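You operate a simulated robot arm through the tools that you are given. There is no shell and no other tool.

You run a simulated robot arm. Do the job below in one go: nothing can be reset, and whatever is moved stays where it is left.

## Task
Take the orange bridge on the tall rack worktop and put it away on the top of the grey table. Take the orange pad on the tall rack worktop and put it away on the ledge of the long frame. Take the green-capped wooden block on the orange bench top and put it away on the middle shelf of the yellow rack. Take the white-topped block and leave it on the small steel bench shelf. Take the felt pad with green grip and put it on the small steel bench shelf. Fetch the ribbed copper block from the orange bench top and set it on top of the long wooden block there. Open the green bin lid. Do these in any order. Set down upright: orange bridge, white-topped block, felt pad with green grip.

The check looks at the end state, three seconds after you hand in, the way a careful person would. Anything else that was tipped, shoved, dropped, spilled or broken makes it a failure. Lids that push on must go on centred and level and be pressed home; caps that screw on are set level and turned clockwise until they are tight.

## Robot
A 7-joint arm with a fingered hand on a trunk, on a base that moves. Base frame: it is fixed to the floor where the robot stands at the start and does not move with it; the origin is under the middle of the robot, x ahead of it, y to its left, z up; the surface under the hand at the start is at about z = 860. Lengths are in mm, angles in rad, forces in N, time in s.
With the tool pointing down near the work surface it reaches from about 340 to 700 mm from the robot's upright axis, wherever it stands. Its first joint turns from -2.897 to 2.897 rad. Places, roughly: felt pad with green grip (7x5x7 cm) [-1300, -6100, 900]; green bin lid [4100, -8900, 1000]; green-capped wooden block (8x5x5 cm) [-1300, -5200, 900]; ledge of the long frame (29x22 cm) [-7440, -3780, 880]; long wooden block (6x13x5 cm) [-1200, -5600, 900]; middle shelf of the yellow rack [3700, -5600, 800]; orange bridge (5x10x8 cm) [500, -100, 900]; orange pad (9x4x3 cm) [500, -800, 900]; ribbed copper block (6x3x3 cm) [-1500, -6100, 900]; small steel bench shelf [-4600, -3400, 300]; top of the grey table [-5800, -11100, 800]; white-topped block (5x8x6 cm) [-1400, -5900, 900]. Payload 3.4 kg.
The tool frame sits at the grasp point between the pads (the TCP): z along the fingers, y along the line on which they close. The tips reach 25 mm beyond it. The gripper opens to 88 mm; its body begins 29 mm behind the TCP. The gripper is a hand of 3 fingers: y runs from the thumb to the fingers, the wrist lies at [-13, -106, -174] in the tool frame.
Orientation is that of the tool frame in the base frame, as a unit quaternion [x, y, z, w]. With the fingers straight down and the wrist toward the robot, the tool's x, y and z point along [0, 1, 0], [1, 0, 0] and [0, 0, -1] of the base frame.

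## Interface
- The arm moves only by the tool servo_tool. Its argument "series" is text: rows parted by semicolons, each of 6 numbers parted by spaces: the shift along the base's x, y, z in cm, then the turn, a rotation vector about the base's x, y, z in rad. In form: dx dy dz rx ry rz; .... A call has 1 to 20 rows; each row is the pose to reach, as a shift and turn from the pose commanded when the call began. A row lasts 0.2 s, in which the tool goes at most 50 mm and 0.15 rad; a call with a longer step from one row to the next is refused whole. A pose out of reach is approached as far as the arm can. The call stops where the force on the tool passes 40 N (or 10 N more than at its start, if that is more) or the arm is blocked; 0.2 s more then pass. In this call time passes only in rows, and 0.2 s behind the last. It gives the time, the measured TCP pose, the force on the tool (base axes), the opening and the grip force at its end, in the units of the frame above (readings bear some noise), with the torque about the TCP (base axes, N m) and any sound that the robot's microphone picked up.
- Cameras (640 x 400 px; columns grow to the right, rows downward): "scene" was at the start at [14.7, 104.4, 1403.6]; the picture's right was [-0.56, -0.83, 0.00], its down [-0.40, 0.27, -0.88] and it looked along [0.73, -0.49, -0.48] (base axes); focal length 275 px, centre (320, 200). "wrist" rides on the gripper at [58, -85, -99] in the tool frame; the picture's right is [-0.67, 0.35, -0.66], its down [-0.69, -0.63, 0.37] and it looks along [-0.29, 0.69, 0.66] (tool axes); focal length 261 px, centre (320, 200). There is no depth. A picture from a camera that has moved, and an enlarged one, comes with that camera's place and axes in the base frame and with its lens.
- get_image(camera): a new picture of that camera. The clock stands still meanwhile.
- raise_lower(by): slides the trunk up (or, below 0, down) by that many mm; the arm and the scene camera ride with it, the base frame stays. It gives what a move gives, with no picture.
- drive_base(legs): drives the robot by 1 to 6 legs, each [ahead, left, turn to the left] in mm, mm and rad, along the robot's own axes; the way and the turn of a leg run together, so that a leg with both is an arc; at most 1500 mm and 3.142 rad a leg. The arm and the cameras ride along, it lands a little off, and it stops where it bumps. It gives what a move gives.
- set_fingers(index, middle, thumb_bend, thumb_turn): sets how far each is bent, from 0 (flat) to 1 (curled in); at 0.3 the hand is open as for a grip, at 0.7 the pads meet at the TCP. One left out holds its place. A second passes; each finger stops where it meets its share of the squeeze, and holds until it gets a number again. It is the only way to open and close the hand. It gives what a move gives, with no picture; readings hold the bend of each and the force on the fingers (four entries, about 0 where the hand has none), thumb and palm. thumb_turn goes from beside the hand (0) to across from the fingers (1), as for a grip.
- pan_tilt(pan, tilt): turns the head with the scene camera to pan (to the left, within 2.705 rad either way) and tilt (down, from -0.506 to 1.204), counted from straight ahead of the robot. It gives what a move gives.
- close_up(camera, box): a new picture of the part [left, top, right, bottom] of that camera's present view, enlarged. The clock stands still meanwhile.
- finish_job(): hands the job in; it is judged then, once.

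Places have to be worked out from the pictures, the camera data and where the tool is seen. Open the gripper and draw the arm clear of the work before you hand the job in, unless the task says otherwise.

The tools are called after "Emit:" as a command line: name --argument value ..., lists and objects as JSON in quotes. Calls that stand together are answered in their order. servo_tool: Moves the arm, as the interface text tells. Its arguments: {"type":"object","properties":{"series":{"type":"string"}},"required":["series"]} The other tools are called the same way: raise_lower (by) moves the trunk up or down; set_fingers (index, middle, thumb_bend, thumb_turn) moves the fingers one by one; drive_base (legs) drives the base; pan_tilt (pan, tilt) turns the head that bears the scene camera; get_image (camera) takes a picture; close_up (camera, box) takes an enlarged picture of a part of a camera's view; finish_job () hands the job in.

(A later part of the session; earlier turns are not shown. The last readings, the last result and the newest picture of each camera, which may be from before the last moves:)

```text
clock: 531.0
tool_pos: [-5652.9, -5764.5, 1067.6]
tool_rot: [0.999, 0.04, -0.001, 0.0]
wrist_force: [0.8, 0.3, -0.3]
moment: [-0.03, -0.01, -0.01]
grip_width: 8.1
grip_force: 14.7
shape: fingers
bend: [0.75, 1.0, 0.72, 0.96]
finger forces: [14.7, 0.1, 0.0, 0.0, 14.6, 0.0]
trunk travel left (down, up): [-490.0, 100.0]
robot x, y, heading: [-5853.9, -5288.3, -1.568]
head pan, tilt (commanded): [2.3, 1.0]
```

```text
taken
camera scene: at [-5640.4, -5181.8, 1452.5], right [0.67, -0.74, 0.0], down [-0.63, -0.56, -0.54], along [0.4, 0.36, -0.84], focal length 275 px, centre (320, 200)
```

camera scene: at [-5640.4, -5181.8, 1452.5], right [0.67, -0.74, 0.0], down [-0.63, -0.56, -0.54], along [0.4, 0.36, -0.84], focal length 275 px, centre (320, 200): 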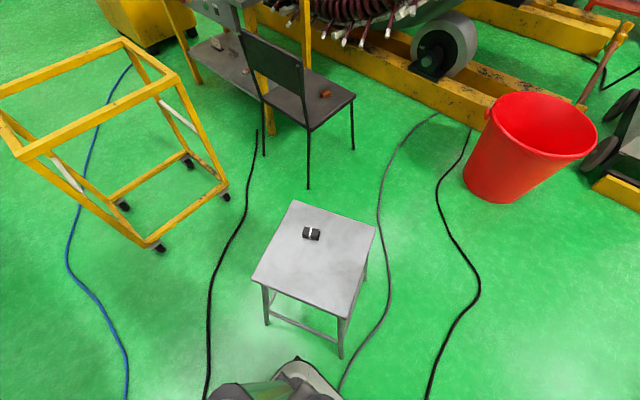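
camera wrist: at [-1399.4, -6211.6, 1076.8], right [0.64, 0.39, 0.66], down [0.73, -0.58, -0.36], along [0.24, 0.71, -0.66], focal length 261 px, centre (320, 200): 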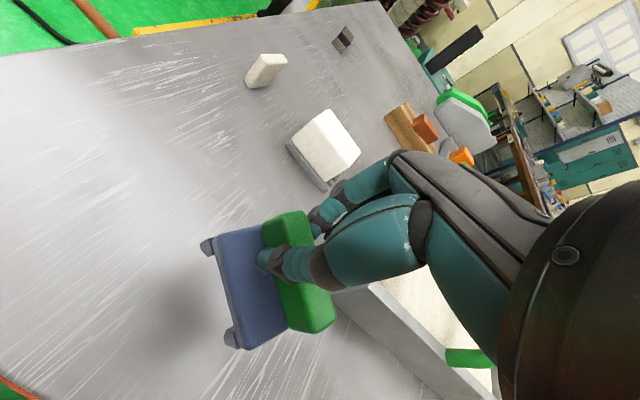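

The foot and base corners confirm the stool's left foot at about (−5650, −4833), my half-width near 225 mm, and the hose clear of the column. I continue in small steps: to (−5885, −5180), then (−5905, −5080).

Emit:
drive_base --legs '[[-105, -37, 0], [-100, -20, 0]]'

Emit:
get_image --camera "scene"

Emit:
pan_tilt --pan -2.2 --tilt 0.6

Emit:
get_image --camera "scene"

```text
clock: 533.0
tool_pos: [-5712.2, -5558.9, 1067.8]
tool_rot: [0.999, 0.039, -0.001, 0.0]
wrist_force: [-0.2, 0.2, -1.3]
moment: [-0.02, -0.05, -0.01]
grip_width: 8.6
grip_force: 14.5
shape: fingers
bend: [0.75, 1.0, 0.72, 0.96]
finger forces: [14.7, 0.1, 0.0, 0.0, 14.7, 0.0]
trunk travel left (down, up): [-490.0, 100.0]
robot x, y, heading: [-5906.9, -5081.5, -1.57]
head pan, tilt (commanded): [2.3, 1.0]
```

```text
taken
camera scene: at [-5698.7, -4975.3, 1452.5], right [0.67, -0.75, 0.0], down [-0.63, -0.56, -0.54], along [0.4, 0.36, -0.84], focal length 275 px, centre (320, 200)
```

scene: 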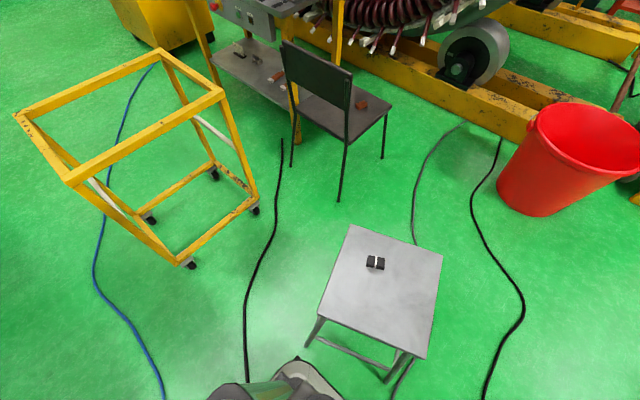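

```text
clock: 536.6
tool_pos: [-5711.1, -5559.1, 1067.4]
tool_rot: [0.999, 0.039, 0.0, 0.001]
wrist_force: [0.0, 0.0, -1.0]
moment: [0.01, 0.0, 0.01]
grip_width: 8.3
grip_force: 14.7
shape: fingers
bend: [0.75, 1.0, 0.72, 0.96]
finger forces: [14.7, 0.1, 0.0, 0.0, 14.5, 0.1]
trunk travel left (down, up): [-490.0, 100.0]
robot x, y, heading: [-5907.0, -5074.7, -1.571]
head pan, tilt (commanded): [-2.201, 0.6]
```

```text
taken
camera scene: at [-5821.9, -4970.4, 1484.5], right [0.59, 0.81, 0.0], down [0.46, -0.33, -0.83], along [-0.67, 0.49, -0.56], focal length 275 px, centre (320, 200)
```

scene: 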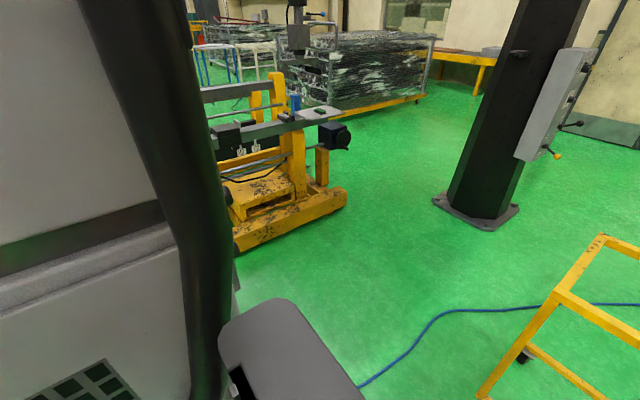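

All margins hold: column is past alongside the hose. I continue straight north in two legs.

Emit:
drive_base --legs '[[-270, 0, 0]]'

Emit:
drive_base --legs '[[-270, 0, 0]]'

Emit:
close_up --camera "wrist" --box '[180, 190, 350, 360]'

```text
clock: 538.5
tool_pos: [-5713.4, -5284.4, 1067.4]
tool_rot: [0.999, 0.038, -0.001, 0.0]
wrist_force: [0.0, 0.4, -1.0]
moment: [0.01, -0.02, 0.0]
grip_width: 8.6
grip_force: 14.4
shape: fingers
bend: [0.75, 1.0, 0.72, 0.96]
finger forces: [14.8, 0.0, 0.0, 0.0, 14.7, 0.1]
trunk travel left (down, up): [-490.0, 100.0]
robot x, y, heading: [-5906.9, -4807.1, -1.572]
head pan, tilt (commanded): [-2.201, 0.6]
```

```text
clock: 540.4
tool_pos: [-5710.8, -5017.8, 1067.3]
tool_rot: [0.999, 0.04, -0.001, 0.001]
wrist_force: [0.2, 0.2, -1.5]
moment: [0.0, -0.01, 0.01]
grip_width: 8.7
grip_force: 14.6
shape: fingers
bend: [0.75, 1.0, 0.72, 0.96]
finger forces: [14.7, 0.1, 0.0, 0.0, 14.8, 0.0]
trunk travel left (down, up): [-490.0, 100.0]
robot x, y, heading: [-5908.2, -4538.6, -1.568]
head pan, tilt (commanded): [-2.201, 0.6]
```

```text
2.35 times, centred on (265, 275) of wrist
camera zoom: at [-5659.9, -4927.8, 1167.2], right [-0.64, -0.4, 0.66], down [-0.73, 0.57, -0.36], along [-0.23, -0.72, -0.66], focal length 613 px, centre (449, 24)
```

zoom: 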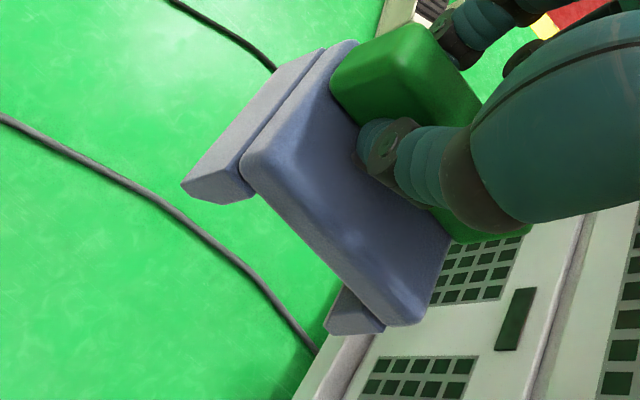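

Through the narrow passage. I shift west to clear the yellow cart and reverse north to y ≈ −3350.

Emit:
drive_base --legs '[[-60, -170, 0], [-600, 0, 0], [-530, 0, 0]]'

Emit:
pan_tilt --pan 1.9 --tilt 0.45

Emit:
get_image --camera "scene"

Emit:
pan_tilt --pan -2.0 --tilt 0.4

Emit:
get_image --camera "scene"

```text
clock: 547.6
tool_pos: [-5884.3, -3820.8, 1067.5]
tool_rot: [0.999, 0.036, -0.001, 0.0]
wrist_force: [0.4, -0.7, -1.1]
moment: [0.0, 0.01, 0.02]
grip_width: 8.4
grip_force: 14.6
shape: fingers
bend: [0.75, 1.0, 0.72, 0.96]
finger forces: [14.6, 0.0, 0.1, 0.0, 14.7, 0.0]
trunk travel left (down, up): [-490.0, 100.0]
robot x, y, heading: [-6078.4, -3340.2, -1.577]
head pan, tilt (commanded): [-2.201, 0.6]
```

```text
clock: 550.9
tool_pos: [-5883.6, -3821.2, 1067.9]
tool_rot: [0.999, 0.035, -0.001, 0.0]
wrist_force: [0.7, 0.0, -0.9]
moment: [-0.01, 0.0, -0.02]
grip_width: 8.2
grip_force: 14.4
shape: fingers
bend: [0.75, 1.0, 0.72, 0.96]
finger forces: [14.6, 0.0, 0.0, 0.1, 14.6, 0.0]
trunk travel left (down, up): [-490.0, 100.0]
robot x, y, heading: [-6079.1, -3337.7, -1.573]
head pan, tilt (commanded): [1.901, 0.45]
```

```text
taken
camera scene: at [-5831.6, -3254.5, 1498.1], right [0.32, -0.95, 0.0], down [-0.41, -0.14, -0.9], along [0.85, 0.29, -0.44], focal length 275 px, centre (320, 200)
```

scene: 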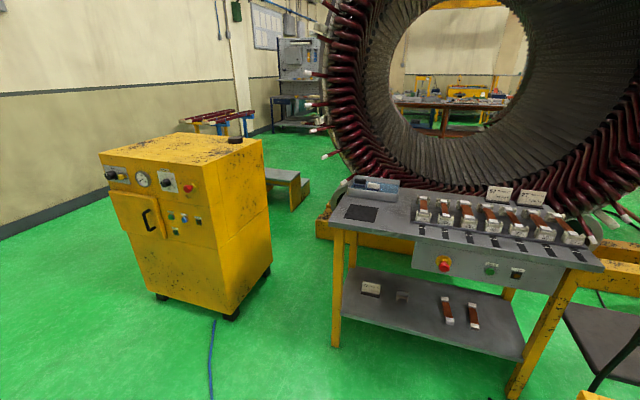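

```text
clock: 554.1
tool_pos: [-5883.4, -3820.6, 1068.5]
tool_rot: [0.999, 0.035, 0.0, 0.0]
wrist_force: [-0.8, -0.6, -1.3]
moment: [0.0, -0.02, 0.03]
grip_width: 8.5
grip_force: 14.2
shape: fingers
bend: [0.75, 1.0, 0.72, 0.96]
finger forces: [14.7, 0.0, 0.0, 0.0, 14.7, 0.0]
trunk travel left (down, up): [-490.0, 100.0]
robot x, y, heading: [-6074.8, -3339.7, -1.575]
head pan, tilt (commanded): [-2.0, 0.4]
```

```text
taken
camera scene: at [-6002.7, -3244.5, 1502.8], right [0.42, 0.91, 0.0], down [0.35, -0.16, -0.92], along [-0.83, 0.39, -0.39], focal length 275 px, centre (320, 200)
```

scene: 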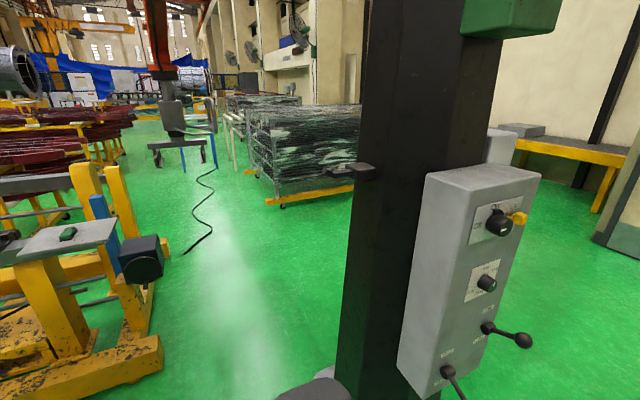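

The small steel bench's lower shelf faces me on its west side, with a few small things on it. I turn to face it and move closer.

Emit:
drive_base --legs '[[0, 0, 1.575], [700, 0, 0]]'

Emit:
pan_tilt --pan -0.15 --tilt 0.6

Emit:
get_image --camera "scene"

Emit:
get_image --camera "wrist"

```text
clock: 561.8
tool_pos: [-4904.8, -3159.8, 1067.2]
tool_rot: [0.685, 0.728, -0.001, 0.001]
wrist_force: [0.0, 0.8, -1.0]
moment: [-0.03, -0.01, -0.07]
grip_width: 8.2
grip_force: 14.8
shape: fingers
bend: [0.75, 1.0, 0.73, 0.96]
finger forces: [14.6, 0.0, 0.1, 0.1, 14.4, 0.1]
trunk travel left (down, up): [-490.0, 100.0]
robot x, y, heading: [-5390.1, -3347.5, -0.017]
head pan, tilt (commanded): [-2.0, 0.4]
```

```text
clock: 563.6
tool_pos: [-4903.6, -3160.8, 1066.8]
tool_rot: [0.685, 0.728, -0.001, 0.0]
wrist_force: [-0.4, -0.4, -0.9]
moment: [-0.01, -0.05, -0.01]
grip_width: 8.1
grip_force: 14.6
shape: fingers
bend: [0.75, 1.0, 0.73, 0.96]
finger forces: [14.5, 0.1, 0.0, 0.1, 14.4, 0.0]
trunk travel left (down, up): [-490.0, 100.0]
robot x, y, heading: [-5387.4, -3345.6, -0.015]
head pan, tilt (commanded): [-0.15, 0.6]
```

```text
taken
camera scene: at [-5358.8, -3206.3, 1484.5], right [-0.17, -0.99, 0.0], down [-0.56, 0.09, -0.83], along [0.81, -0.14, -0.56], focal length 275 px, centre (320, 200)
```

scene: 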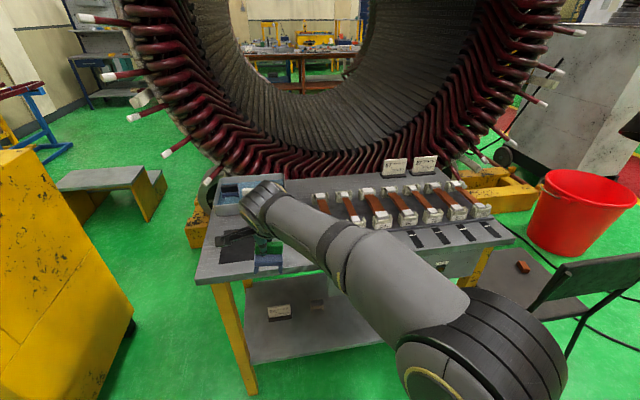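

```text
taken
camera wrist: at [-4993.1, -3107.2, 1167.1], right [0.39, -0.65, 0.66], down [-0.59, -0.72, -0.36], along [0.71, -0.24, -0.66], focal length 261 px, centre (320, 200)
```

wrist: 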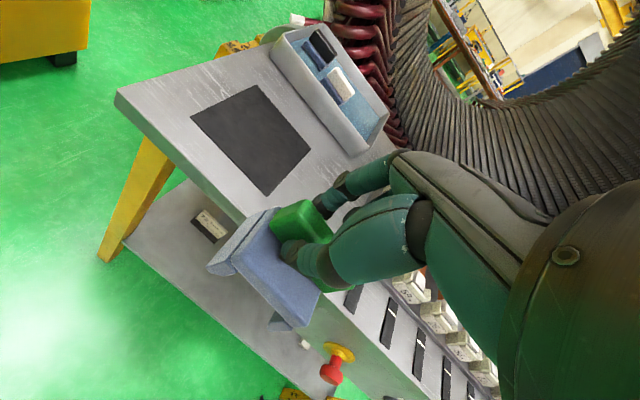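

The held pad is over the bench's west edge. I back off 250 mm, then lower the trunk fully so that I can look under the bench top at the shelf.

Emit:
drive_base --legs '[[-250, 0, 0.015]]'

Emit:
raise_lower --by -480

Emit:
pan_tilt --pan -0.2 --tilt 0.5

Emit:
get_image --camera "scene"

Emit:
get_image --camera "wrist"

```text
clock: 565.4
tool_pos: [-5159.9, -3151.2, 1067.7]
tool_rot: [0.68, 0.733, 0.0, 0.0]
wrist_force: [-0.3, 0.4, -0.5]
moment: [-0.01, -0.01, -0.01]
grip_width: 8.2
grip_force: 14.2
shape: fingers
bend: [0.75, 1.0, 0.73, 0.96]
finger forces: [14.4, 0.1, 0.0, 0.0, 14.3, 0.1]
trunk travel left (down, up): [-490.0, 100.0]
robot x, y, heading: [-5638.9, -3345.1, 0.0]
head pan, tilt (commanded): [-0.15, 0.6]
```

```text
refused: -480 is not a number from -400 to 400
```

```text
clock: 566.1
tool_pos: [-5161.2, -3150.5, 1068.2]
tool_rot: [0.681, 0.733, -0.001, 0.001]
wrist_force: [-0.8, -0.3, -1.4]
moment: [-0.01, 0.03, -0.02]
grip_width: 8.2
grip_force: 14.7
shape: fingers
bend: [0.75, 1.0, 0.73, 0.96]
finger forces: [14.5, 0.0, 0.1, 0.0, 14.4, 0.1]
trunk travel left (down, up): [-490.0, 100.0]
robot x, y, heading: [-5642.3, -3348.6, -0.003]
head pan, tilt (commanded): [-0.201, 0.499]
```

```text
taken
camera scene: at [-5612.7, -3208.0, 1493.6], right [-0.2, -0.98, 0.0], down [-0.47, 0.1, -0.88], along [0.86, -0.18, -0.48], focal length 275 px, centre (320, 200)
```

scene: 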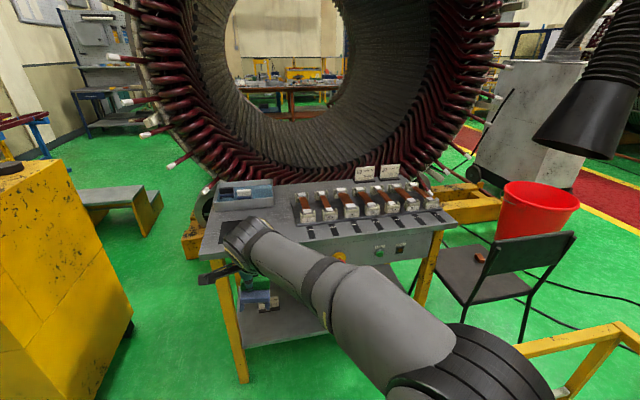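

```text
taken
camera wrist: at [-5250.1, -3098.6, 1167.0], right [0.4, -0.64, 0.66], down [-0.58, -0.73, -0.36], along [0.71, -0.23, -0.66], focal length 261 px, centre (320, 200)
```

wrist: 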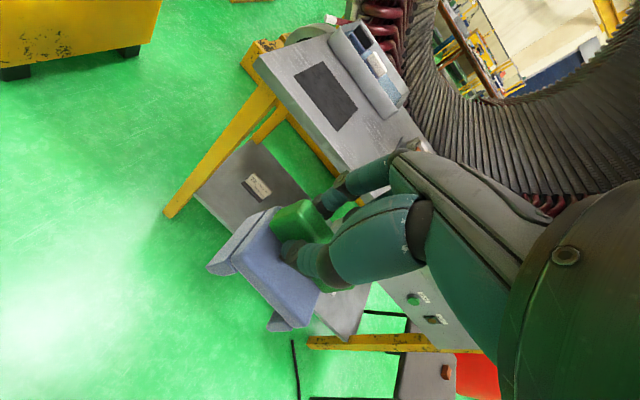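

The trunk moves at most 400 mm per call. I lower by 390 and look under the top.

Emit:
raise_lower --by -390

Emit:
pan_tilt --pan -0.2 --tilt 0.45

Emit:
get_image --camera "scene"

Emit:
get_image --camera "wrist"

```text
clock: 569.8
tool_pos: [-5161.4, -3150.5, 676.4]
tool_rot: [0.68, 0.733, -0.001, 0.001]
wrist_force: [0.6, 0.2, -2.2]
moment: [-0.04, -0.02, -0.01]
grip_width: 8.2
grip_force: 14.3
shape: fingers
bend: [0.75, 1.0, 0.73, 0.96]
finger forces: [14.5, 0.1, 0.0, 0.0, 14.4, 0.0]
trunk travel left (down, up): [-100.0, 490.0]
robot x, y, heading: [-5641.0, -3347.3, -0.001]
head pan, tilt (commanded): [-0.201, 0.499]
```

```text
clock: 570.5
tool_pos: [-5160.5, -3151.1, 677.4]
tool_rot: [0.68, 0.733, 0.0, 0.0]
wrist_force: [-0.5, 0.1, -0.5]
moment: [0.01, 0.0, -0.01]
grip_width: 8.2
grip_force: 14.8
shape: fingers
bend: [0.75, 1.0, 0.73, 0.96]
finger forces: [14.5, 0.0, 0.0, 0.1, 14.5, 0.0]
trunk travel left (down, up): [-100.0, 490.0]
robot x, y, heading: [-5641.6, -3344.7, -0.005]
head pan, tilt (commanded): [-0.201, 0.45]
```

```text
taken
camera scene: at [-5611.7, -3208.3, 1108.1], right [-0.2, -0.98, 0.0], down [-0.43, 0.09, -0.9], along [0.88, -0.18, -0.44], focal length 275 px, centre (320, 200)
```

scene: 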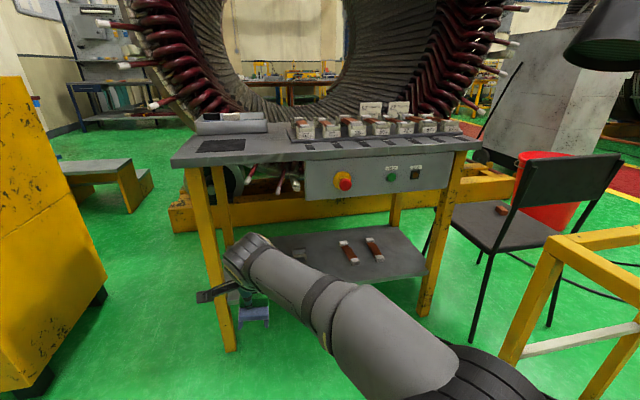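

```text
taken
camera wrist: at [-5250.1, -3098.7, 777.1], right [0.4, -0.64, 0.66], down [-0.58, -0.73, -0.36], along [0.71, -0.23, -0.66], focal length 261 px, centre (320, 200)
```

wrist: 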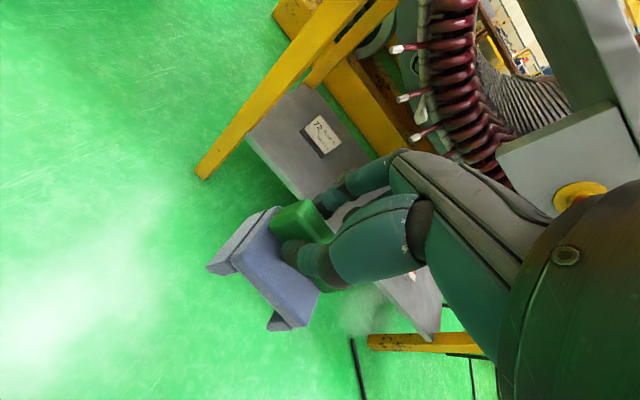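

Now I can see it: shelf at z ≈ 280 with its front edge at x ≈ −4755; the front strip at y −3000…−3340 is free, has no apron above it, and the nearest item (a white card block) is at about (−4510, −3140). I lower the rest of the way and bring the pad down to just above shelf height before driving in.

Emit:
raise_lower --by -100

Emit:
servo_tool --series "0 0 -3 0 0 0; 0 0 -6 0 0 0; 0 0 -9 0 0 0; 0 0 -12 0 0 0; 0 0 -15 0 0 0"

Emit:
get_image --camera "scene"

Emit:
get_image --camera "wrist"

```text
clock: 571.8
tool_pos: [-5160.7, -3150.9, 577.8]
tool_rot: [0.68, 0.733, -0.001, 0.0]
wrist_force: [-0.3, 0.2, -0.8]
moment: [-0.02, -0.01, 0.0]
grip_width: 8.2
grip_force: 14.7
shape: fingers
bend: [0.75, 1.0, 0.73, 0.96]
finger forces: [14.5, 0.0, 0.0, 0.1, 14.3, 0.0]
trunk travel left (down, up): [0.0, 590.0]
robot x, y, heading: [-5639.8, -3345.9, -0.003]
head pan, tilt (commanded): [-0.201, 0.45]
```

```text
clock: 573.0
tool_pos: [-5160.2, -3149.9, 427.9]
tool_rot: [0.68, 0.734, -0.001, 0.0]
wrist_force: [0.1, -1.0, -1.0]
moment: [-0.03, 0.0, 0.01]
grip_width: 8.1
grip_force: 14.3
shape: fingers
bend: [0.75, 1.0, 0.73, 0.96]
finger forces: [14.6, 0.0, 0.0, 0.0, 14.6, 0.0]
trunk travel left (down, up): [0.0, 590.0]
robot x, y, heading: [-5644.2, -3343.6, -0.001]
head pan, tilt (commanded): [-0.201, 0.45]
```

```text
taken
camera scene: at [-5611.8, -3208.3, 1008.1], right [-0.2, -0.98, 0.0], down [-0.43, 0.09, -0.9], along [0.88, -0.18, -0.44], focal length 275 px, centre (320, 200)
```

scene: 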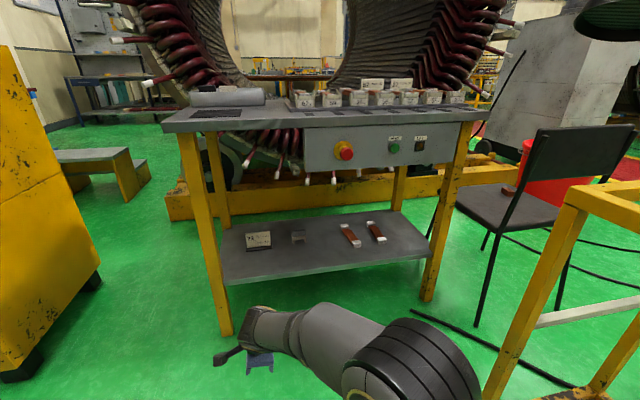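

```text
taken
camera wrist: at [-5249.5, -3098.6, 526.9], right [0.4, -0.64, 0.66], down [-0.58, -0.73, -0.36], along [0.71, -0.23, -0.66], focal length 261 px, centre (320, 200)
```

wrist: 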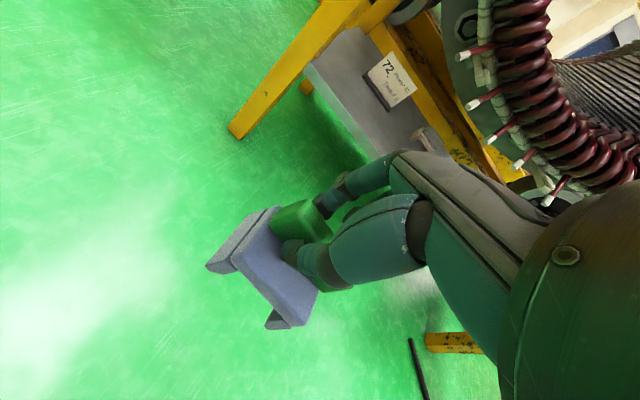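

The whole shelf is visible: free front strip x −4750…−4610; a label card stands at about (−4578, −3085…−3200) and a small grey block at (−4560, −3325). I'll put the pad at about (−4690, −3240). I shift the arm sideways and then drive in.

Emit:
servo_tool --series "0 -3 0 0 0 0; 0 -6 0 0 0 0; 0 -9 0 0 0 0"

Emit:
drive_base --legs '[[300, 0, 0]]'

Emit:
get_image --camera "wrist"

Emit:
get_image --camera "scene"

```text
clock: 573.8
tool_pos: [-5160.9, -3239.0, 429.8]
tool_rot: [0.679, 0.734, -0.001, 0.0]
wrist_force: [0.5, 0.9, -1.7]
moment: [0.01, 0.02, 0.0]
grip_width: 7.9
grip_force: 14.4
shape: fingers
bend: [0.75, 1.0, 0.73, 0.96]
finger forces: [14.7, 0.0, 0.0, 0.0, 14.6, 0.0]
trunk travel left (down, up): [0.0, 590.0]
robot x, y, heading: [-5641.5, -3341.2, -0.001]
head pan, tilt (commanded): [-0.201, 0.45]
```

```text
clock: 575.9
tool_pos: [-4859.2, -3240.5, 428.3]
tool_rot: [0.68, 0.733, 0.0, 0.0]
wrist_force: [-1.0, -1.0, -0.5]
moment: [0.01, 0.0, 0.0]
grip_width: 8.0
grip_force: 15.0
shape: fingers
bend: [0.75, 1.0, 0.73, 0.96]
finger forces: [14.7, 0.1, 0.1, 0.0, 14.5, 0.1]
trunk travel left (down, up): [0.0, 590.0]
robot x, y, heading: [-5340.0, -3349.5, -0.001]
head pan, tilt (commanded): [-0.201, 0.45]
```

```text
taken
camera wrist: at [-4948.7, -3188.9, 528.3], right [0.4, -0.64, 0.66], down [-0.58, -0.73, -0.36], along [0.71, -0.23, -0.66], focal length 261 px, centre (320, 200)
```

wrist: 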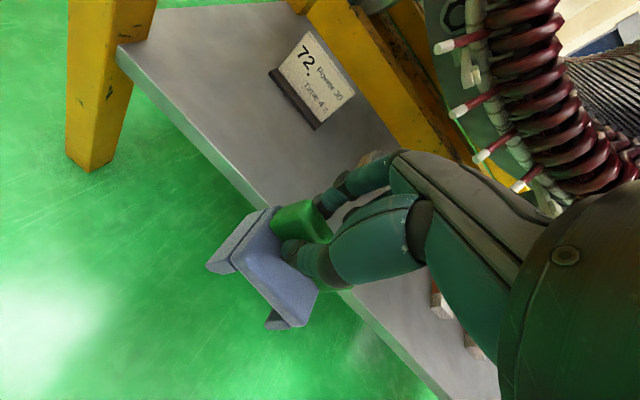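

```text
taken
camera scene: at [-5310.0, -3209.4, 1008.1], right [-0.2, -0.98, 0.0], down [-0.43, 0.09, -0.9], along [0.88, -0.18, -0.44], focal length 275 px, centre (320, 200)
```

scene: 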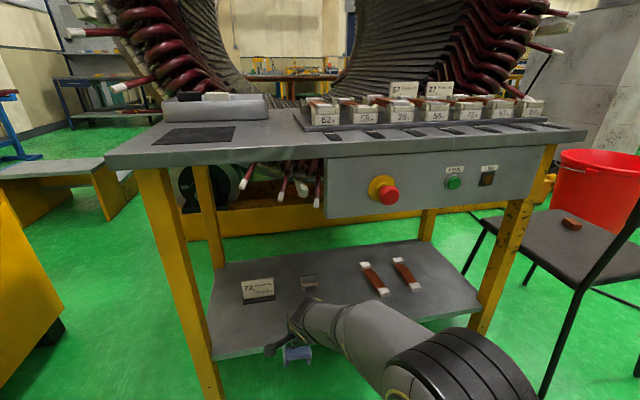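

Pad and hand are clear below the bench top. I go on 165 mm.

Emit:
drive_base --legs '[[165, 0, 0]]'

Emit:
get_image --camera "wrist"

Emit:
get_image --camera "scene"

```text
clock: 577.3
tool_pos: [-4694.9, -3241.0, 428.1]
tool_rot: [0.68, 0.733, -0.002, 0.001]
wrist_force: [-0.2, -0.4, -1.4]
moment: [0.01, 0.0, -0.01]
grip_width: 8.0
grip_force: 14.9
shape: fingers
bend: [0.75, 1.0, 0.73, 0.96]
finger forces: [14.7, 0.0, 0.0, 0.1, 14.7, 0.1]
trunk travel left (down, up): [0.0, 590.0]
robot x, y, heading: [-5177.7, -3345.9, -0.004]
head pan, tilt (commanded): [-0.201, 0.45]
```

```text
taken
camera wrist: at [-4784.3, -3189.4, 528.4], right [0.4, -0.64, 0.66], down [-0.58, -0.73, -0.36], along [0.71, -0.23, -0.66], focal length 261 px, centre (320, 200)
```

wrist: 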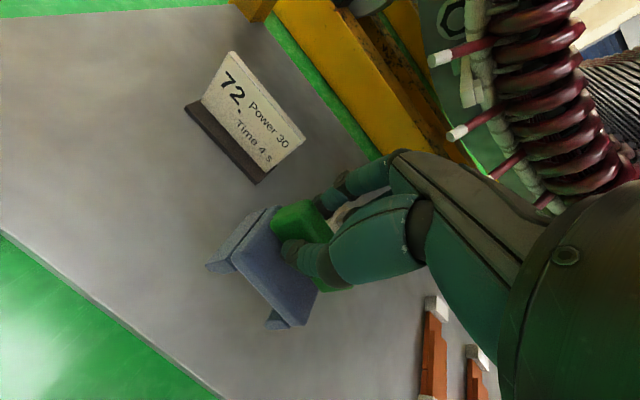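

```text
taken
camera scene: at [-5145.7, -3210.0, 1008.1], right [-0.2, -0.98, 0.0], down [-0.43, 0.09, -0.9], along [0.88, -0.18, -0.44], focal length 275 px, centre (320, 200)
```

scene: 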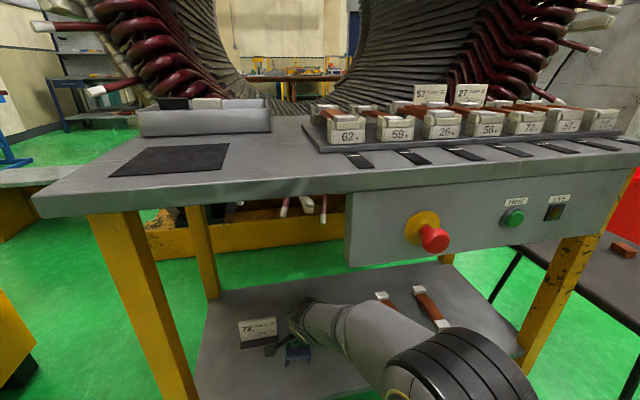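

The pad is over free shelf, 90 mm short of the card. I lower it, slowly near the end.

Emit:
servo_tool --series "0 0 -2 0 0 0; 0 0 -4 0 0 0; 0 0 -5.5 0 0 0; 0 0 -6.5 0 0 0"

Emit:
get_image --camera "wrist"

```text
clock: 578.3
tool_pos: [-4692.8, -3241.7, 364.1]
tool_rot: [0.68, 0.733, -0.001, 0.001]
wrist_force: [-0.4, 0.2, -0.9]
moment: [-0.02, 0.0, -0.01]
grip_width: 7.4
grip_force: 14.1
shape: fingers
bend: [0.75, 1.0, 0.73, 0.96]
finger forces: [14.7, 0.1, 0.0, 0.0, 14.6, 0.1]
trunk travel left (down, up): [0.0, 590.0]
robot x, y, heading: [-5175.9, -3345.6, -0.003]
head pan, tilt (commanded): [-0.201, 0.45]
```

```text
taken
camera wrist: at [-4783.8, -3190.1, 463.3], right [0.4, -0.64, 0.66], down [-0.58, -0.73, -0.36], along [0.71, -0.23, -0.66], focal length 261 px, centre (320, 200)
```

wrist: 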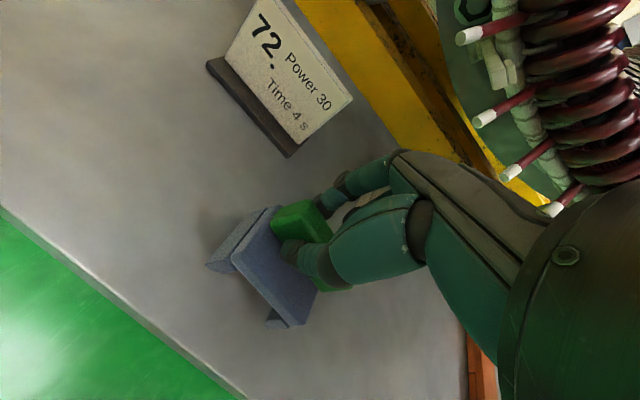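

Emit:
servo_tool --series "0 0 -0.3 0 0 0; 0 0 -0.6 0 0 0; 0 0 -0.9 0 0 0"

Emit:
servo_tool --series "0 0 -0.15 0 0 0; 0 0 -0.3 0 0 0"

```text
clock: 579.1
tool_pos: [-4695.4, -3241.3, 355.1]
tool_rot: [0.679, 0.734, 0.001, 0.0]
wrist_force: [0.2, 0.4, 0.8]
moment: [0.0, -0.02, 0.02]
grip_width: 7.9
grip_force: 15.0
shape: fingers
bend: [0.75, 1.0, 0.73, 0.96]
finger forces: [14.7, 0.1, 0.0, 0.1, 14.8, 0.0]
trunk travel left (down, up): [0.0, 590.0]
robot x, y, heading: [-5174.4, -3344.5, -0.004]
head pan, tilt (commanded): [-0.201, 0.45]
```

```text
clock: 579.7
tool_pos: [-4695.2, -3241.0, 353.3]
tool_rot: [0.68, 0.733, 0.0, 0.001]
wrist_force: [0.0, 0.9, 0.1]
moment: [0.05, -0.01, 0.02]
grip_width: 7.8
grip_force: 14.8
shape: fingers
bend: [0.75, 1.0, 0.73, 0.96]
finger forces: [14.9, 0.0, 0.0, 0.0, 14.9, 0.0]
trunk travel left (down, up): [0.0, 590.0]
robot x, y, heading: [-5179.4, -3346.9, -0.004]
head pan, tilt (commanded): [-0.201, 0.45]
```

The load is fading, so a foot may be touching. I go down a few millimetres more and look.

Emit:
servo_tool --series "0 0 -0.15 0 0 0; 0 0 -0.3 0 0 0"

Emit:
close_up --camera "wrist" --box '[180, 180, 360, 350]'

Emit:
close_up --camera "scene" --box '[220, 290, 380, 400]'

```text
clock: 580.3
tool_pos: [-4695.8, -3239.7, 349.0]
tool_rot: [0.68, 0.734, -0.001, 0.001]
wrist_force: [-0.1, 1.1, 1.3]
moment: [0.0, -0.04, 0.0]
grip_width: 7.8
grip_force: 14.6
shape: fingers
bend: [0.75, 1.0, 0.73, 0.96]
finger forces: [14.8, 0.0, 0.0, 0.0, 14.9, 0.1]
trunk travel left (down, up): [0.0, 590.0]
robot x, y, heading: [-5173.6, -3346.0, -0.003]
head pan, tilt (commanded): [-0.201, 0.45]
```

```text
2.35 times, centred on (270, 265) of wrist
camera zoom: at [-4784.8, -3189.3, 448.2], right [0.4, -0.64, 0.66], down [-0.58, -0.73, -0.36], along [0.71, -0.23, -0.66], focal length 613 px, centre (438, 47)
```

zoom: 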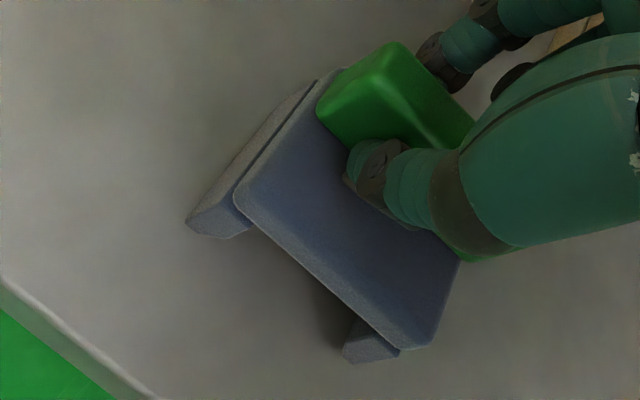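

```text
3.64 times, centred on (300, 345) of scene
camera zoom: at [-5145.8, -3210.0, 1008.1], right [-0.2, -0.98, 0.0], down [-0.43, 0.09, -0.9], along [0.88, -0.18, -0.44], focal length 1001 px, centre (393, -327)
```

zoom: 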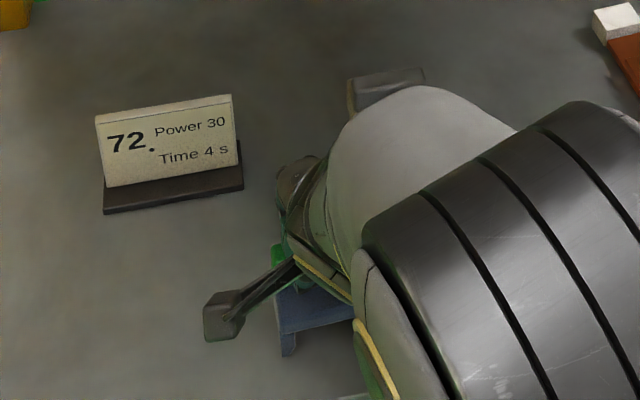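

Emit:
servo_tool --series "0 0 -0.15 0 0 0; 0 0 -0.3 0 0 0"

Emit:
close_up --camera "wrist" --box '[180, 180, 360, 350]'

```text
clock: 580.9
tool_pos: [-4695.1, -3242.3, 346.7]
tool_rot: [0.679, 0.734, 0.001, 0.001]
wrist_force: [-5.2, 0.2, 14.7]
moment: [0.09, 0.04, 0.03]
grip_width: 7.8
grip_force: 17.9
shape: fingers
bend: [0.75, 1.0, 0.73, 0.96]
finger forces: [14.4, 0.0, 0.0, 0.1, 21.2, 0.0]
trunk travel left (down, up): [0.0, 590.0]
robot x, y, heading: [-5173.3, -3347.7, -0.003]
head pan, tilt (commanded): [-0.201, 0.45]
```

```text
2.35 times, centred on (270, 265) of wrist
camera zoom: at [-4784.6, -3189.3, 446.0], right [0.4, -0.64, 0.66], down [-0.57, -0.73, -0.37], along [0.72, -0.23, -0.66], focal length 613 px, centre (438, 47)
```

zoom: 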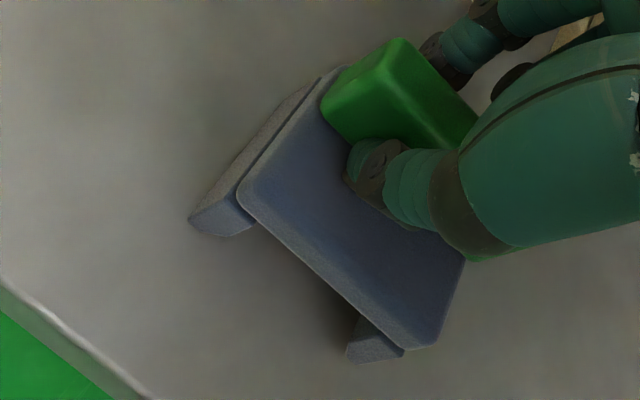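

Firm contact: 15 N, the feet are down. I ease up 2 mm and open the fingers.

Emit:
servo_tool --series "0 0 0.1 0 0 0; 0 0 0.2 0 0 0"

Emit:
set_fingers --index 0.55 --middle 0.55 --thumb_bend 0.5

Emit:
close_up --camera "wrist" --box '[180, 180, 360, 350]'

```text
clock: 581.5
tool_pos: [-4694.3, -3240.2, 347.5]
tool_rot: [0.68, 0.734, -0.001, 0.0]
wrist_force: [-1.2, 0.9, 4.0]
moment: [0.06, 0.02, 0.03]
grip_width: 7.7
grip_force: 16.3
shape: fingers
bend: [0.75, 1.0, 0.73, 0.96]
finger forces: [15.1, 0.1, 0.1, 0.0, 16.7, 0.1]
trunk travel left (down, up): [0.0, 590.0]
robot x, y, heading: [-5174.3, -3344.9, -0.005]
head pan, tilt (commanded): [-0.201, 0.45]
```

```text
clock: 582.5
tool_pos: [-4694.6, -3240.8, 349.1]
tool_rot: [0.68, 0.733, 0.001, 0.001]
wrist_force: [-4.3, -1.9, 17.5]
moment: [-0.13, 0.0, -0.05]
grip_width: 35.5
grip_force: 8.1
shape: fingers
bend: [0.55, 0.85, 0.5, 0.97]
finger forces: [0.1, 17.0, 0.0, 0.0, 0.1, 0.0]
trunk travel left (down, up): [0.0, 590.0]
robot x, y, heading: [-5173.8, -3347.5, 0.001]
head pan, tilt (commanded): [-0.201, 0.45]
```

```text
2.35 times, centred on (270, 265) of wrist
camera zoom: at [-4784.6, -3189.8, 448.2], right [0.4, -0.64, 0.66], down [-0.58, -0.73, -0.37], along [0.71, -0.23, -0.66], focal length 613 px, centre (438, 47)
```

zoom: 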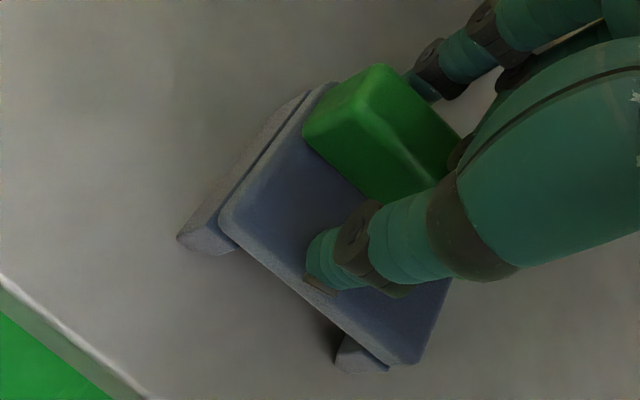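

The middle finger, which had curled in, is bearing down (17 N) while opening. I rise 12 mm to give it room.

Emit:
servo_tool --series "0 0 0.4 0 0 0; 0 0 0.8 0 0 0; 0 0 1.2 0 0 0"

Emit:
get_image --camera "wrist"

```text
clock: 583.3
tool_pos: [-4695.7, -3240.8, 360.5]
tool_rot: [0.68, 0.733, -0.001, 0.0]
wrist_force: [-0.9, 0.1, 5.8]
moment: [-0.08, 0.01, -0.03]
grip_width: 38.9
grip_force: 7.7
shape: fingers
bend: [0.52, 0.83, 0.5, 0.97]
finger forces: [3.0, 11.4, 0.1, 0.0, 0.0, 0.1]
trunk travel left (down, up): [0.0, 590.0]
robot x, y, heading: [-5173.7, -3348.0, -0.002]
head pan, tilt (commanded): [-0.201, 0.45]
```

```text
taken
camera wrist: at [-4784.4, -3188.8, 459.6], right [0.4, -0.64, 0.66], down [-0.58, -0.73, -0.36], along [0.71, -0.23, -0.66], focal length 261 px, centre (320, 200)
```

wrist: 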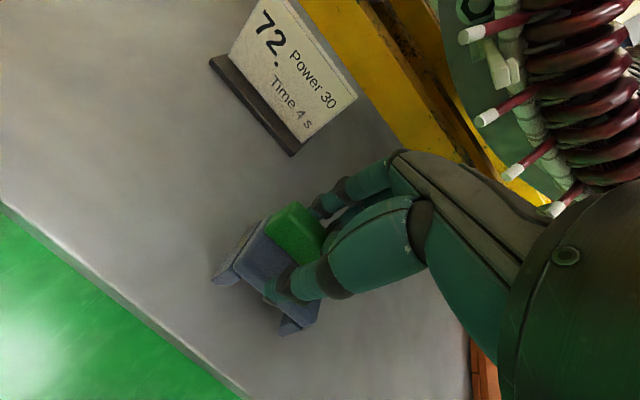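

The curled middle finger seems to be on the inner side of the grip. I curl it back in, keep index and thumb open, and then rise straight up.

Emit:
set_fingers --index 0.4 --middle 1.0 --thumb_bend 0.4

Emit:
get_image --camera "wrist"

```text
clock: 584.3
tool_pos: [-4694.4, -3240.9, 360.1]
tool_rot: [0.68, 0.733, 0.0, 0.0]
wrist_force: [0.5, 0.3, -1.1]
moment: [0.02, -0.01, -0.01]
grip_width: 62.7
grip_force: 0.0
shape: fingers
bend: [0.4, 1.0, 0.4, 0.97]
finger forces: [0.0, 0.0, 0.1, 0.0, 0.1, 0.0]
trunk travel left (down, up): [0.0, 590.0]
robot x, y, heading: [-5176.5, -3345.7, -0.002]
head pan, tilt (commanded): [-0.201, 0.45]
```

```text
taken
camera wrist: at [-4783.9, -3188.9, 460.0], right [0.4, -0.64, 0.66], down [-0.58, -0.73, -0.36], along [0.71, -0.23, -0.66], focal length 261 px, centre (320, 200)
```

wrist: 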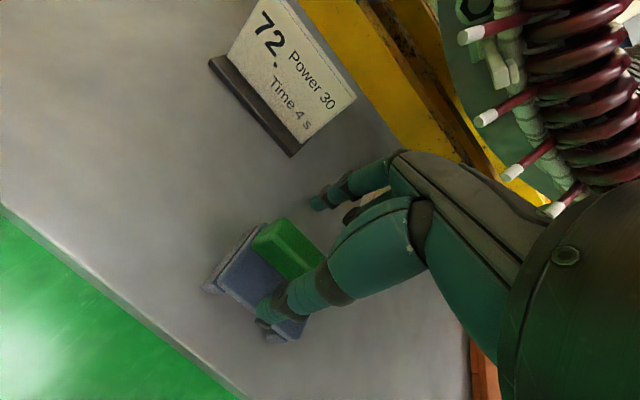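

No contact now and the pad stands upright on its feet. I rise 70 mm straight up, then open the middle finger.

Emit:
servo_tool --series "0 0 1 0 0 0; 0 0 2.5 0 0 0; 0 0 5 0 0 0; 0 0 7 0 0 0"

Emit:
set_fingers --index 0.3 --middle 0.3 --thumb_bend 0.3

Emit:
get_image --camera "wrist"

```text
clock: 585.3
tool_pos: [-4694.9, -3242.5, 430.7]
tool_rot: [0.68, 0.733, -0.001, 0.0]
wrist_force: [-1.2, -0.3, 0.0]
moment: [0.03, 0.01, 0.0]
grip_width: 63.1
grip_force: 0.1
shape: fingers
bend: [0.4, 1.0, 0.4, 0.97]
finger forces: [0.0, 0.0, 0.0, 0.0, 0.0, 0.0]
trunk travel left (down, up): [0.0, 590.0]
robot x, y, heading: [-5178.1, -3347.3, 0.002]
head pan, tilt (commanded): [-0.201, 0.45]
```

```text
clock: 586.3
tool_pos: [-4693.9, -3241.4, 429.6]
tool_rot: [0.68, 0.733, 0.0, 0.001]
wrist_force: [0.1, 1.3, 0.1]
moment: [0.0, 0.03, 0.0]
grip_width: 84.5
grip_force: 0.1
shape: fingers
bend: [0.3, 0.3, 0.3, 0.97]
finger forces: [0.0, 0.0, 0.1, 0.0, 0.0, 0.0]
trunk travel left (down, up): [0.0, 590.0]
robot x, y, heading: [-5174.2, -3348.7, -0.002]
head pan, tilt (commanded): [-0.201, 0.45]
```

```text
taken
camera wrist: at [-4784.1, -3189.8, 529.5], right [0.4, -0.64, 0.66], down [-0.58, -0.73, -0.36], along [0.71, -0.23, -0.66], focal length 261 px, centre (320, 200)
```

wrist: 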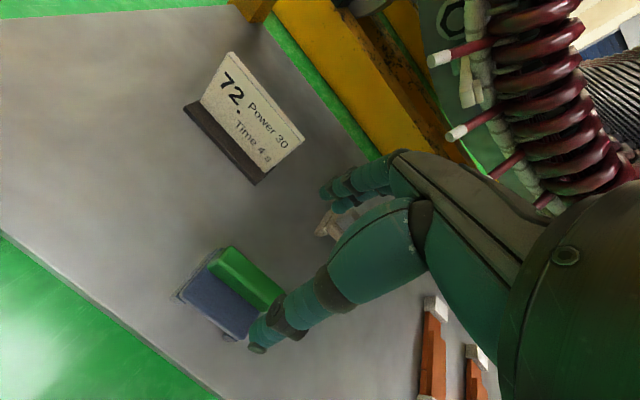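

The felt pad is in place, upright. I back straight out, raise the trunk, swing the arm as before, and return to the passage.

Emit:
drive_base --legs '[[-450, 0, 0]]'

Emit:
raise_lower --by 400

Emit:
get_image --camera "scene"

Emit:
servo_tool --series "0 3 3 0 0 0; 0 6 6 0 0 0; 0 9 9 0 0 0"

Emit:
drive_base --legs '[[-450, 0, 0], [0, 0, -1.571]]'

```text
clock: 589.0
tool_pos: [-5147.6, -3239.8, 429.4]
tool_rot: [0.678, 0.735, -0.001, 0.0]
wrist_force: [-0.2, 0.0, 0.1]
moment: [0.01, 0.01, 0.0]
grip_width: 84.5
grip_force: 0.0
shape: fingers
bend: [0.3, 0.3, 0.3, 0.97]
finger forces: [0.0, 0.0, 0.0, 0.0, 0.1, 0.1]
trunk travel left (down, up): [0.0, 590.0]
robot x, y, heading: [-5624.9, -3345.9, 0.002]
head pan, tilt (commanded): [-0.201, 0.45]
```

```text
clock: 592.9
tool_pos: [-5148.8, -3238.8, 830.8]
tool_rot: [0.679, 0.734, -0.001, 0.0]
wrist_force: [0.1, -0.1, 0.2]
moment: [-0.02, 0.0, 0.01]
grip_width: 84.1
grip_force: 0.0
shape: fingers
bend: [0.3, 0.3, 0.3, 0.97]
finger forces: [0.1, 0.0, 0.1, 0.1, 0.0, 0.1]
trunk travel left (down, up): [-400.0, 190.0]
robot x, y, heading: [-5631.9, -3349.8, 0.002]
head pan, tilt (commanded): [-0.201, 0.45]
```

```text
taken
camera scene: at [-5599.6, -3209.0, 1408.1], right [-0.2, -0.98, 0.0], down [-0.43, 0.09, -0.9], along [0.88, -0.18, -0.44], focal length 275 px, centre (320, 200)
```

scene: 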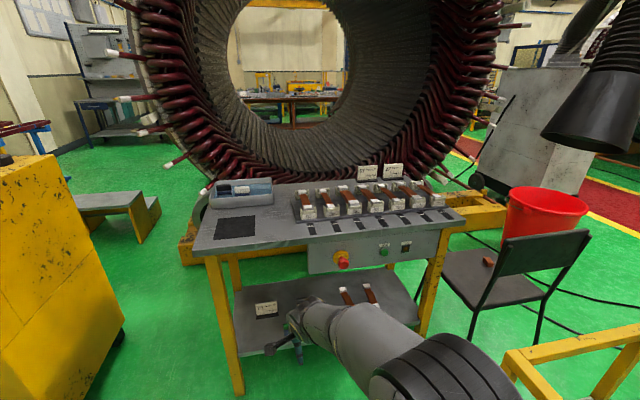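

```text
clock: 593.6
tool_pos: [-5149.0, -3148.4, 920.6]
tool_rot: [0.678, 0.735, -0.001, 0.0]
wrist_force: [-0.1, 0.1, 0.1]
moment: [0.01, 0.02, -0.03]
grip_width: 84.5
grip_force: 0.3
shape: fingers
bend: [0.3, 0.3, 0.3, 0.97]
finger forces: [0.0, 0.1, 0.1, 0.0, 0.0, 0.0]
trunk travel left (down, up): [-400.0, 190.0]
robot x, y, heading: [-5631.2, -3345.3, 0.001]
head pan, tilt (commanded): [-0.201, 0.45]
```

```text
clock: 600.1
tool_pos: [-5864.9, -3819.4, 920.6]
tool_rot: [0.999, 0.054, -0.001, 0.0]
wrist_force: [-0.7, 0.3, -0.3]
moment: [0.04, -0.06, 0.03]
grip_width: 84.2
grip_force: 0.1
shape: fingers
bend: [0.3, 0.3, 0.3, 0.97]
finger forces: [0.0, 0.0, 0.0, 0.0, 0.1, 0.0]
trunk travel left (down, up): [-400.0, 190.0]
robot x, y, heading: [-6075.0, -3344.4, -1.543]
head pan, tilt (commanded): [-0.201, 0.45]
```

Heading needs a small correction. I square up, tuck the tool slightly, and go south past the cart back to the passage entry.

Emit:
servo_tool --series "-2 0 2 0 0 0; -4 0 4 0 0 0"

Emit:
drive_base --legs '[[0, 0, -0.029]]'

Emit:
drive_base --legs '[[600, 0, 0], [530, 0, 0]]'

```text
clock: 600.7
tool_pos: [-5904.7, -3818.6, 959.7]
tool_rot: [0.999, 0.054, -0.001, 0.0]
wrist_force: [0.1, 0.2, 0.7]
moment: [0.02, -0.02, -0.01]
grip_width: 84.6
grip_force: 0.1
shape: fingers
bend: [0.3, 0.3, 0.3, 0.97]
finger forces: [0.0, 0.1, 0.0, 0.1, 0.1, 0.0]
trunk travel left (down, up): [-400.0, 190.0]
robot x, y, heading: [-6075.1, -3348.0, -1.545]
head pan, tilt (commanded): [-0.201, 0.45]
```

```text
clock: 601.5
tool_pos: [-5917.8, -3824.0, 958.3]
tool_rot: [0.999, 0.039, -0.001, 0.0]
wrist_force: [0.8, -0.1, 0.0]
moment: [-0.02, 0.0, 0.0]
grip_width: 84.1
grip_force: 0.1
shape: fingers
bend: [0.3, 0.3, 0.3, 0.97]
finger forces: [0.1, 0.1, 0.1, 0.0, 0.1, 0.1]
trunk travel left (down, up): [-400.0, 190.0]
robot x, y, heading: [-6073.7, -3347.6, -1.566]
head pan, tilt (commanded): [-0.201, 0.45]
```

```text
clock: 607.6
tool_pos: [-5931.0, -4963.8, 959.4]
tool_rot: [0.999, 0.034, -0.001, -0.001]
wrist_force: [-0.8, 0.2, 0.7]
moment: [0.01, 0.0, 0.04]
grip_width: 84.4
grip_force: 0.1
shape: fingers
bend: [0.3, 0.3, 0.3, 0.97]
finger forces: [0.0, 0.0, 0.0, 0.1, 0.0, 0.0]
trunk travel left (down, up): [-400.0, 190.0]
robot x, y, heading: [-6080.0, -4482.1, -1.586]
head pan, tilt (commanded): [-0.201, 0.45]
```

I sidestep east back onto the passage line and straighten the heading.

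Emit:
drive_base --legs '[[0, 172, 0.015]]'

```text
clock: 609.0
tool_pos: [-5748.8, -4962.8, 959.8]
tool_rot: [0.999, 0.041, -0.001, 0.0]
wrist_force: [0.0, 0.1, -0.5]
moment: [-0.01, -0.02, -0.03]
grip_width: 84.3
grip_force: 0.0
shape: fingers
bend: [0.3, 0.3, 0.3, 0.97]
finger forces: [0.1, 0.1, 0.1, 0.0, 0.1, 0.0]
trunk travel left (down, up): [-400.0, 190.0]
robot x, y, heading: [-5906.7, -4485.4, -1.565]
head pan, tilt (commanded): [-0.201, 0.45]
```

Emit:
drive_base --legs '[[300, -3, 0]]'

Emit:
drive_base --legs '[[295, 0, 0]]'

```text
clock: 611.1
tool_pos: [-5751.5, -5262.5, 959.0]
tool_rot: [0.999, 0.041, -0.001, 0.0]
wrist_force: [-0.1, 0.1, -0.7]
moment: [-0.03, -0.02, 0.0]
grip_width: 84.2
grip_force: 0.1
shape: fingers
bend: [0.3, 0.3, 0.3, 0.97]
finger forces: [0.0, 0.1, 0.0, 0.0, 0.0, 0.0]
trunk travel left (down, up): [-400.0, 190.0]
robot x, y, heading: [-5910.3, -4786.0, -1.57]
head pan, tilt (commanded): [-0.201, 0.45]
```

```text
clock: 613.1
tool_pos: [-5750.5, -5553.5, 959.9]
tool_rot: [0.999, 0.041, -0.001, -0.001]
wrist_force: [-0.4, 0.5, 0.3]
moment: [0.01, 0.0, 0.01]
grip_width: 84.3
grip_force: 0.0
shape: fingers
bend: [0.3, 0.3, 0.3, 0.97]
finger forces: [0.0, 0.0, 0.1, 0.1, 0.0, 0.0]
trunk travel left (down, up): [-400.0, 190.0]
robot x, y, heading: [-5909.4, -5073.8, -1.568]
head pan, tilt (commanded): [-0.201, 0.45]
```

Emit:
drive_base --legs '[[106, 22, 0], [107, 37, 0]]'

Emit:
drive_base --legs '[[296, 109, 0]]'

Emit:
drive_base --legs '[[0, 146, 0]]'

```text
clock: 615.1
tool_pos: [-5690.7, -5767.3, 958.4]
tool_rot: [0.999, 0.041, -0.001, 0.0]
wrist_force: [-0.1, 0.1, -0.4]
moment: [-0.03, 0.03, 0.04]
grip_width: 84.6
grip_force: 0.1
shape: fingers
bend: [0.3, 0.3, 0.3, 0.97]
finger forces: [0.0, 0.0, 0.0, 0.0, 0.0, 0.0]
trunk travel left (down, up): [-400.0, 190.0]
robot x, y, heading: [-5848.9, -5290.1, -1.566]
head pan, tilt (commanded): [-0.201, 0.45]
```

```text
clock: 617.2
tool_pos: [-5581.9, -6059.0, 959.4]
tool_rot: [0.999, 0.04, -0.001, 0.0]
wrist_force: [-0.4, 1.1, 1.0]
moment: [-0.03, -0.01, -0.03]
grip_width: 84.5
grip_force: 0.1
shape: fingers
bend: [0.3, 0.3, 0.3, 0.97]
finger forces: [0.0, 0.0, 0.0, 0.0, 0.0, 0.0]
trunk travel left (down, up): [-400.0, 190.0]
robot x, y, heading: [-5738.4, -5580.2, -1.576]
head pan, tilt (commanded): [-0.201, 0.45]
```

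```text
clock: 618.5
tool_pos: [-5435.1, -6057.6, 960.3]
tool_rot: [0.999, 0.04, 0.0, 0.0]
wrist_force: [-0.4, -0.6, 0.0]
moment: [0.0, 0.01, -0.03]
grip_width: 85.0
grip_force: 0.0
shape: fingers
bend: [0.3, 0.3, 0.3, 0.97]
finger forces: [0.0, 0.1, 0.0, 0.0, 0.1, 0.0]
trunk travel left (down, up): [-400.0, 190.0]
robot x, y, heading: [-5592.2, -5582.3, -1.567]
head pan, tilt (commanded): [-0.201, 0.45]
```

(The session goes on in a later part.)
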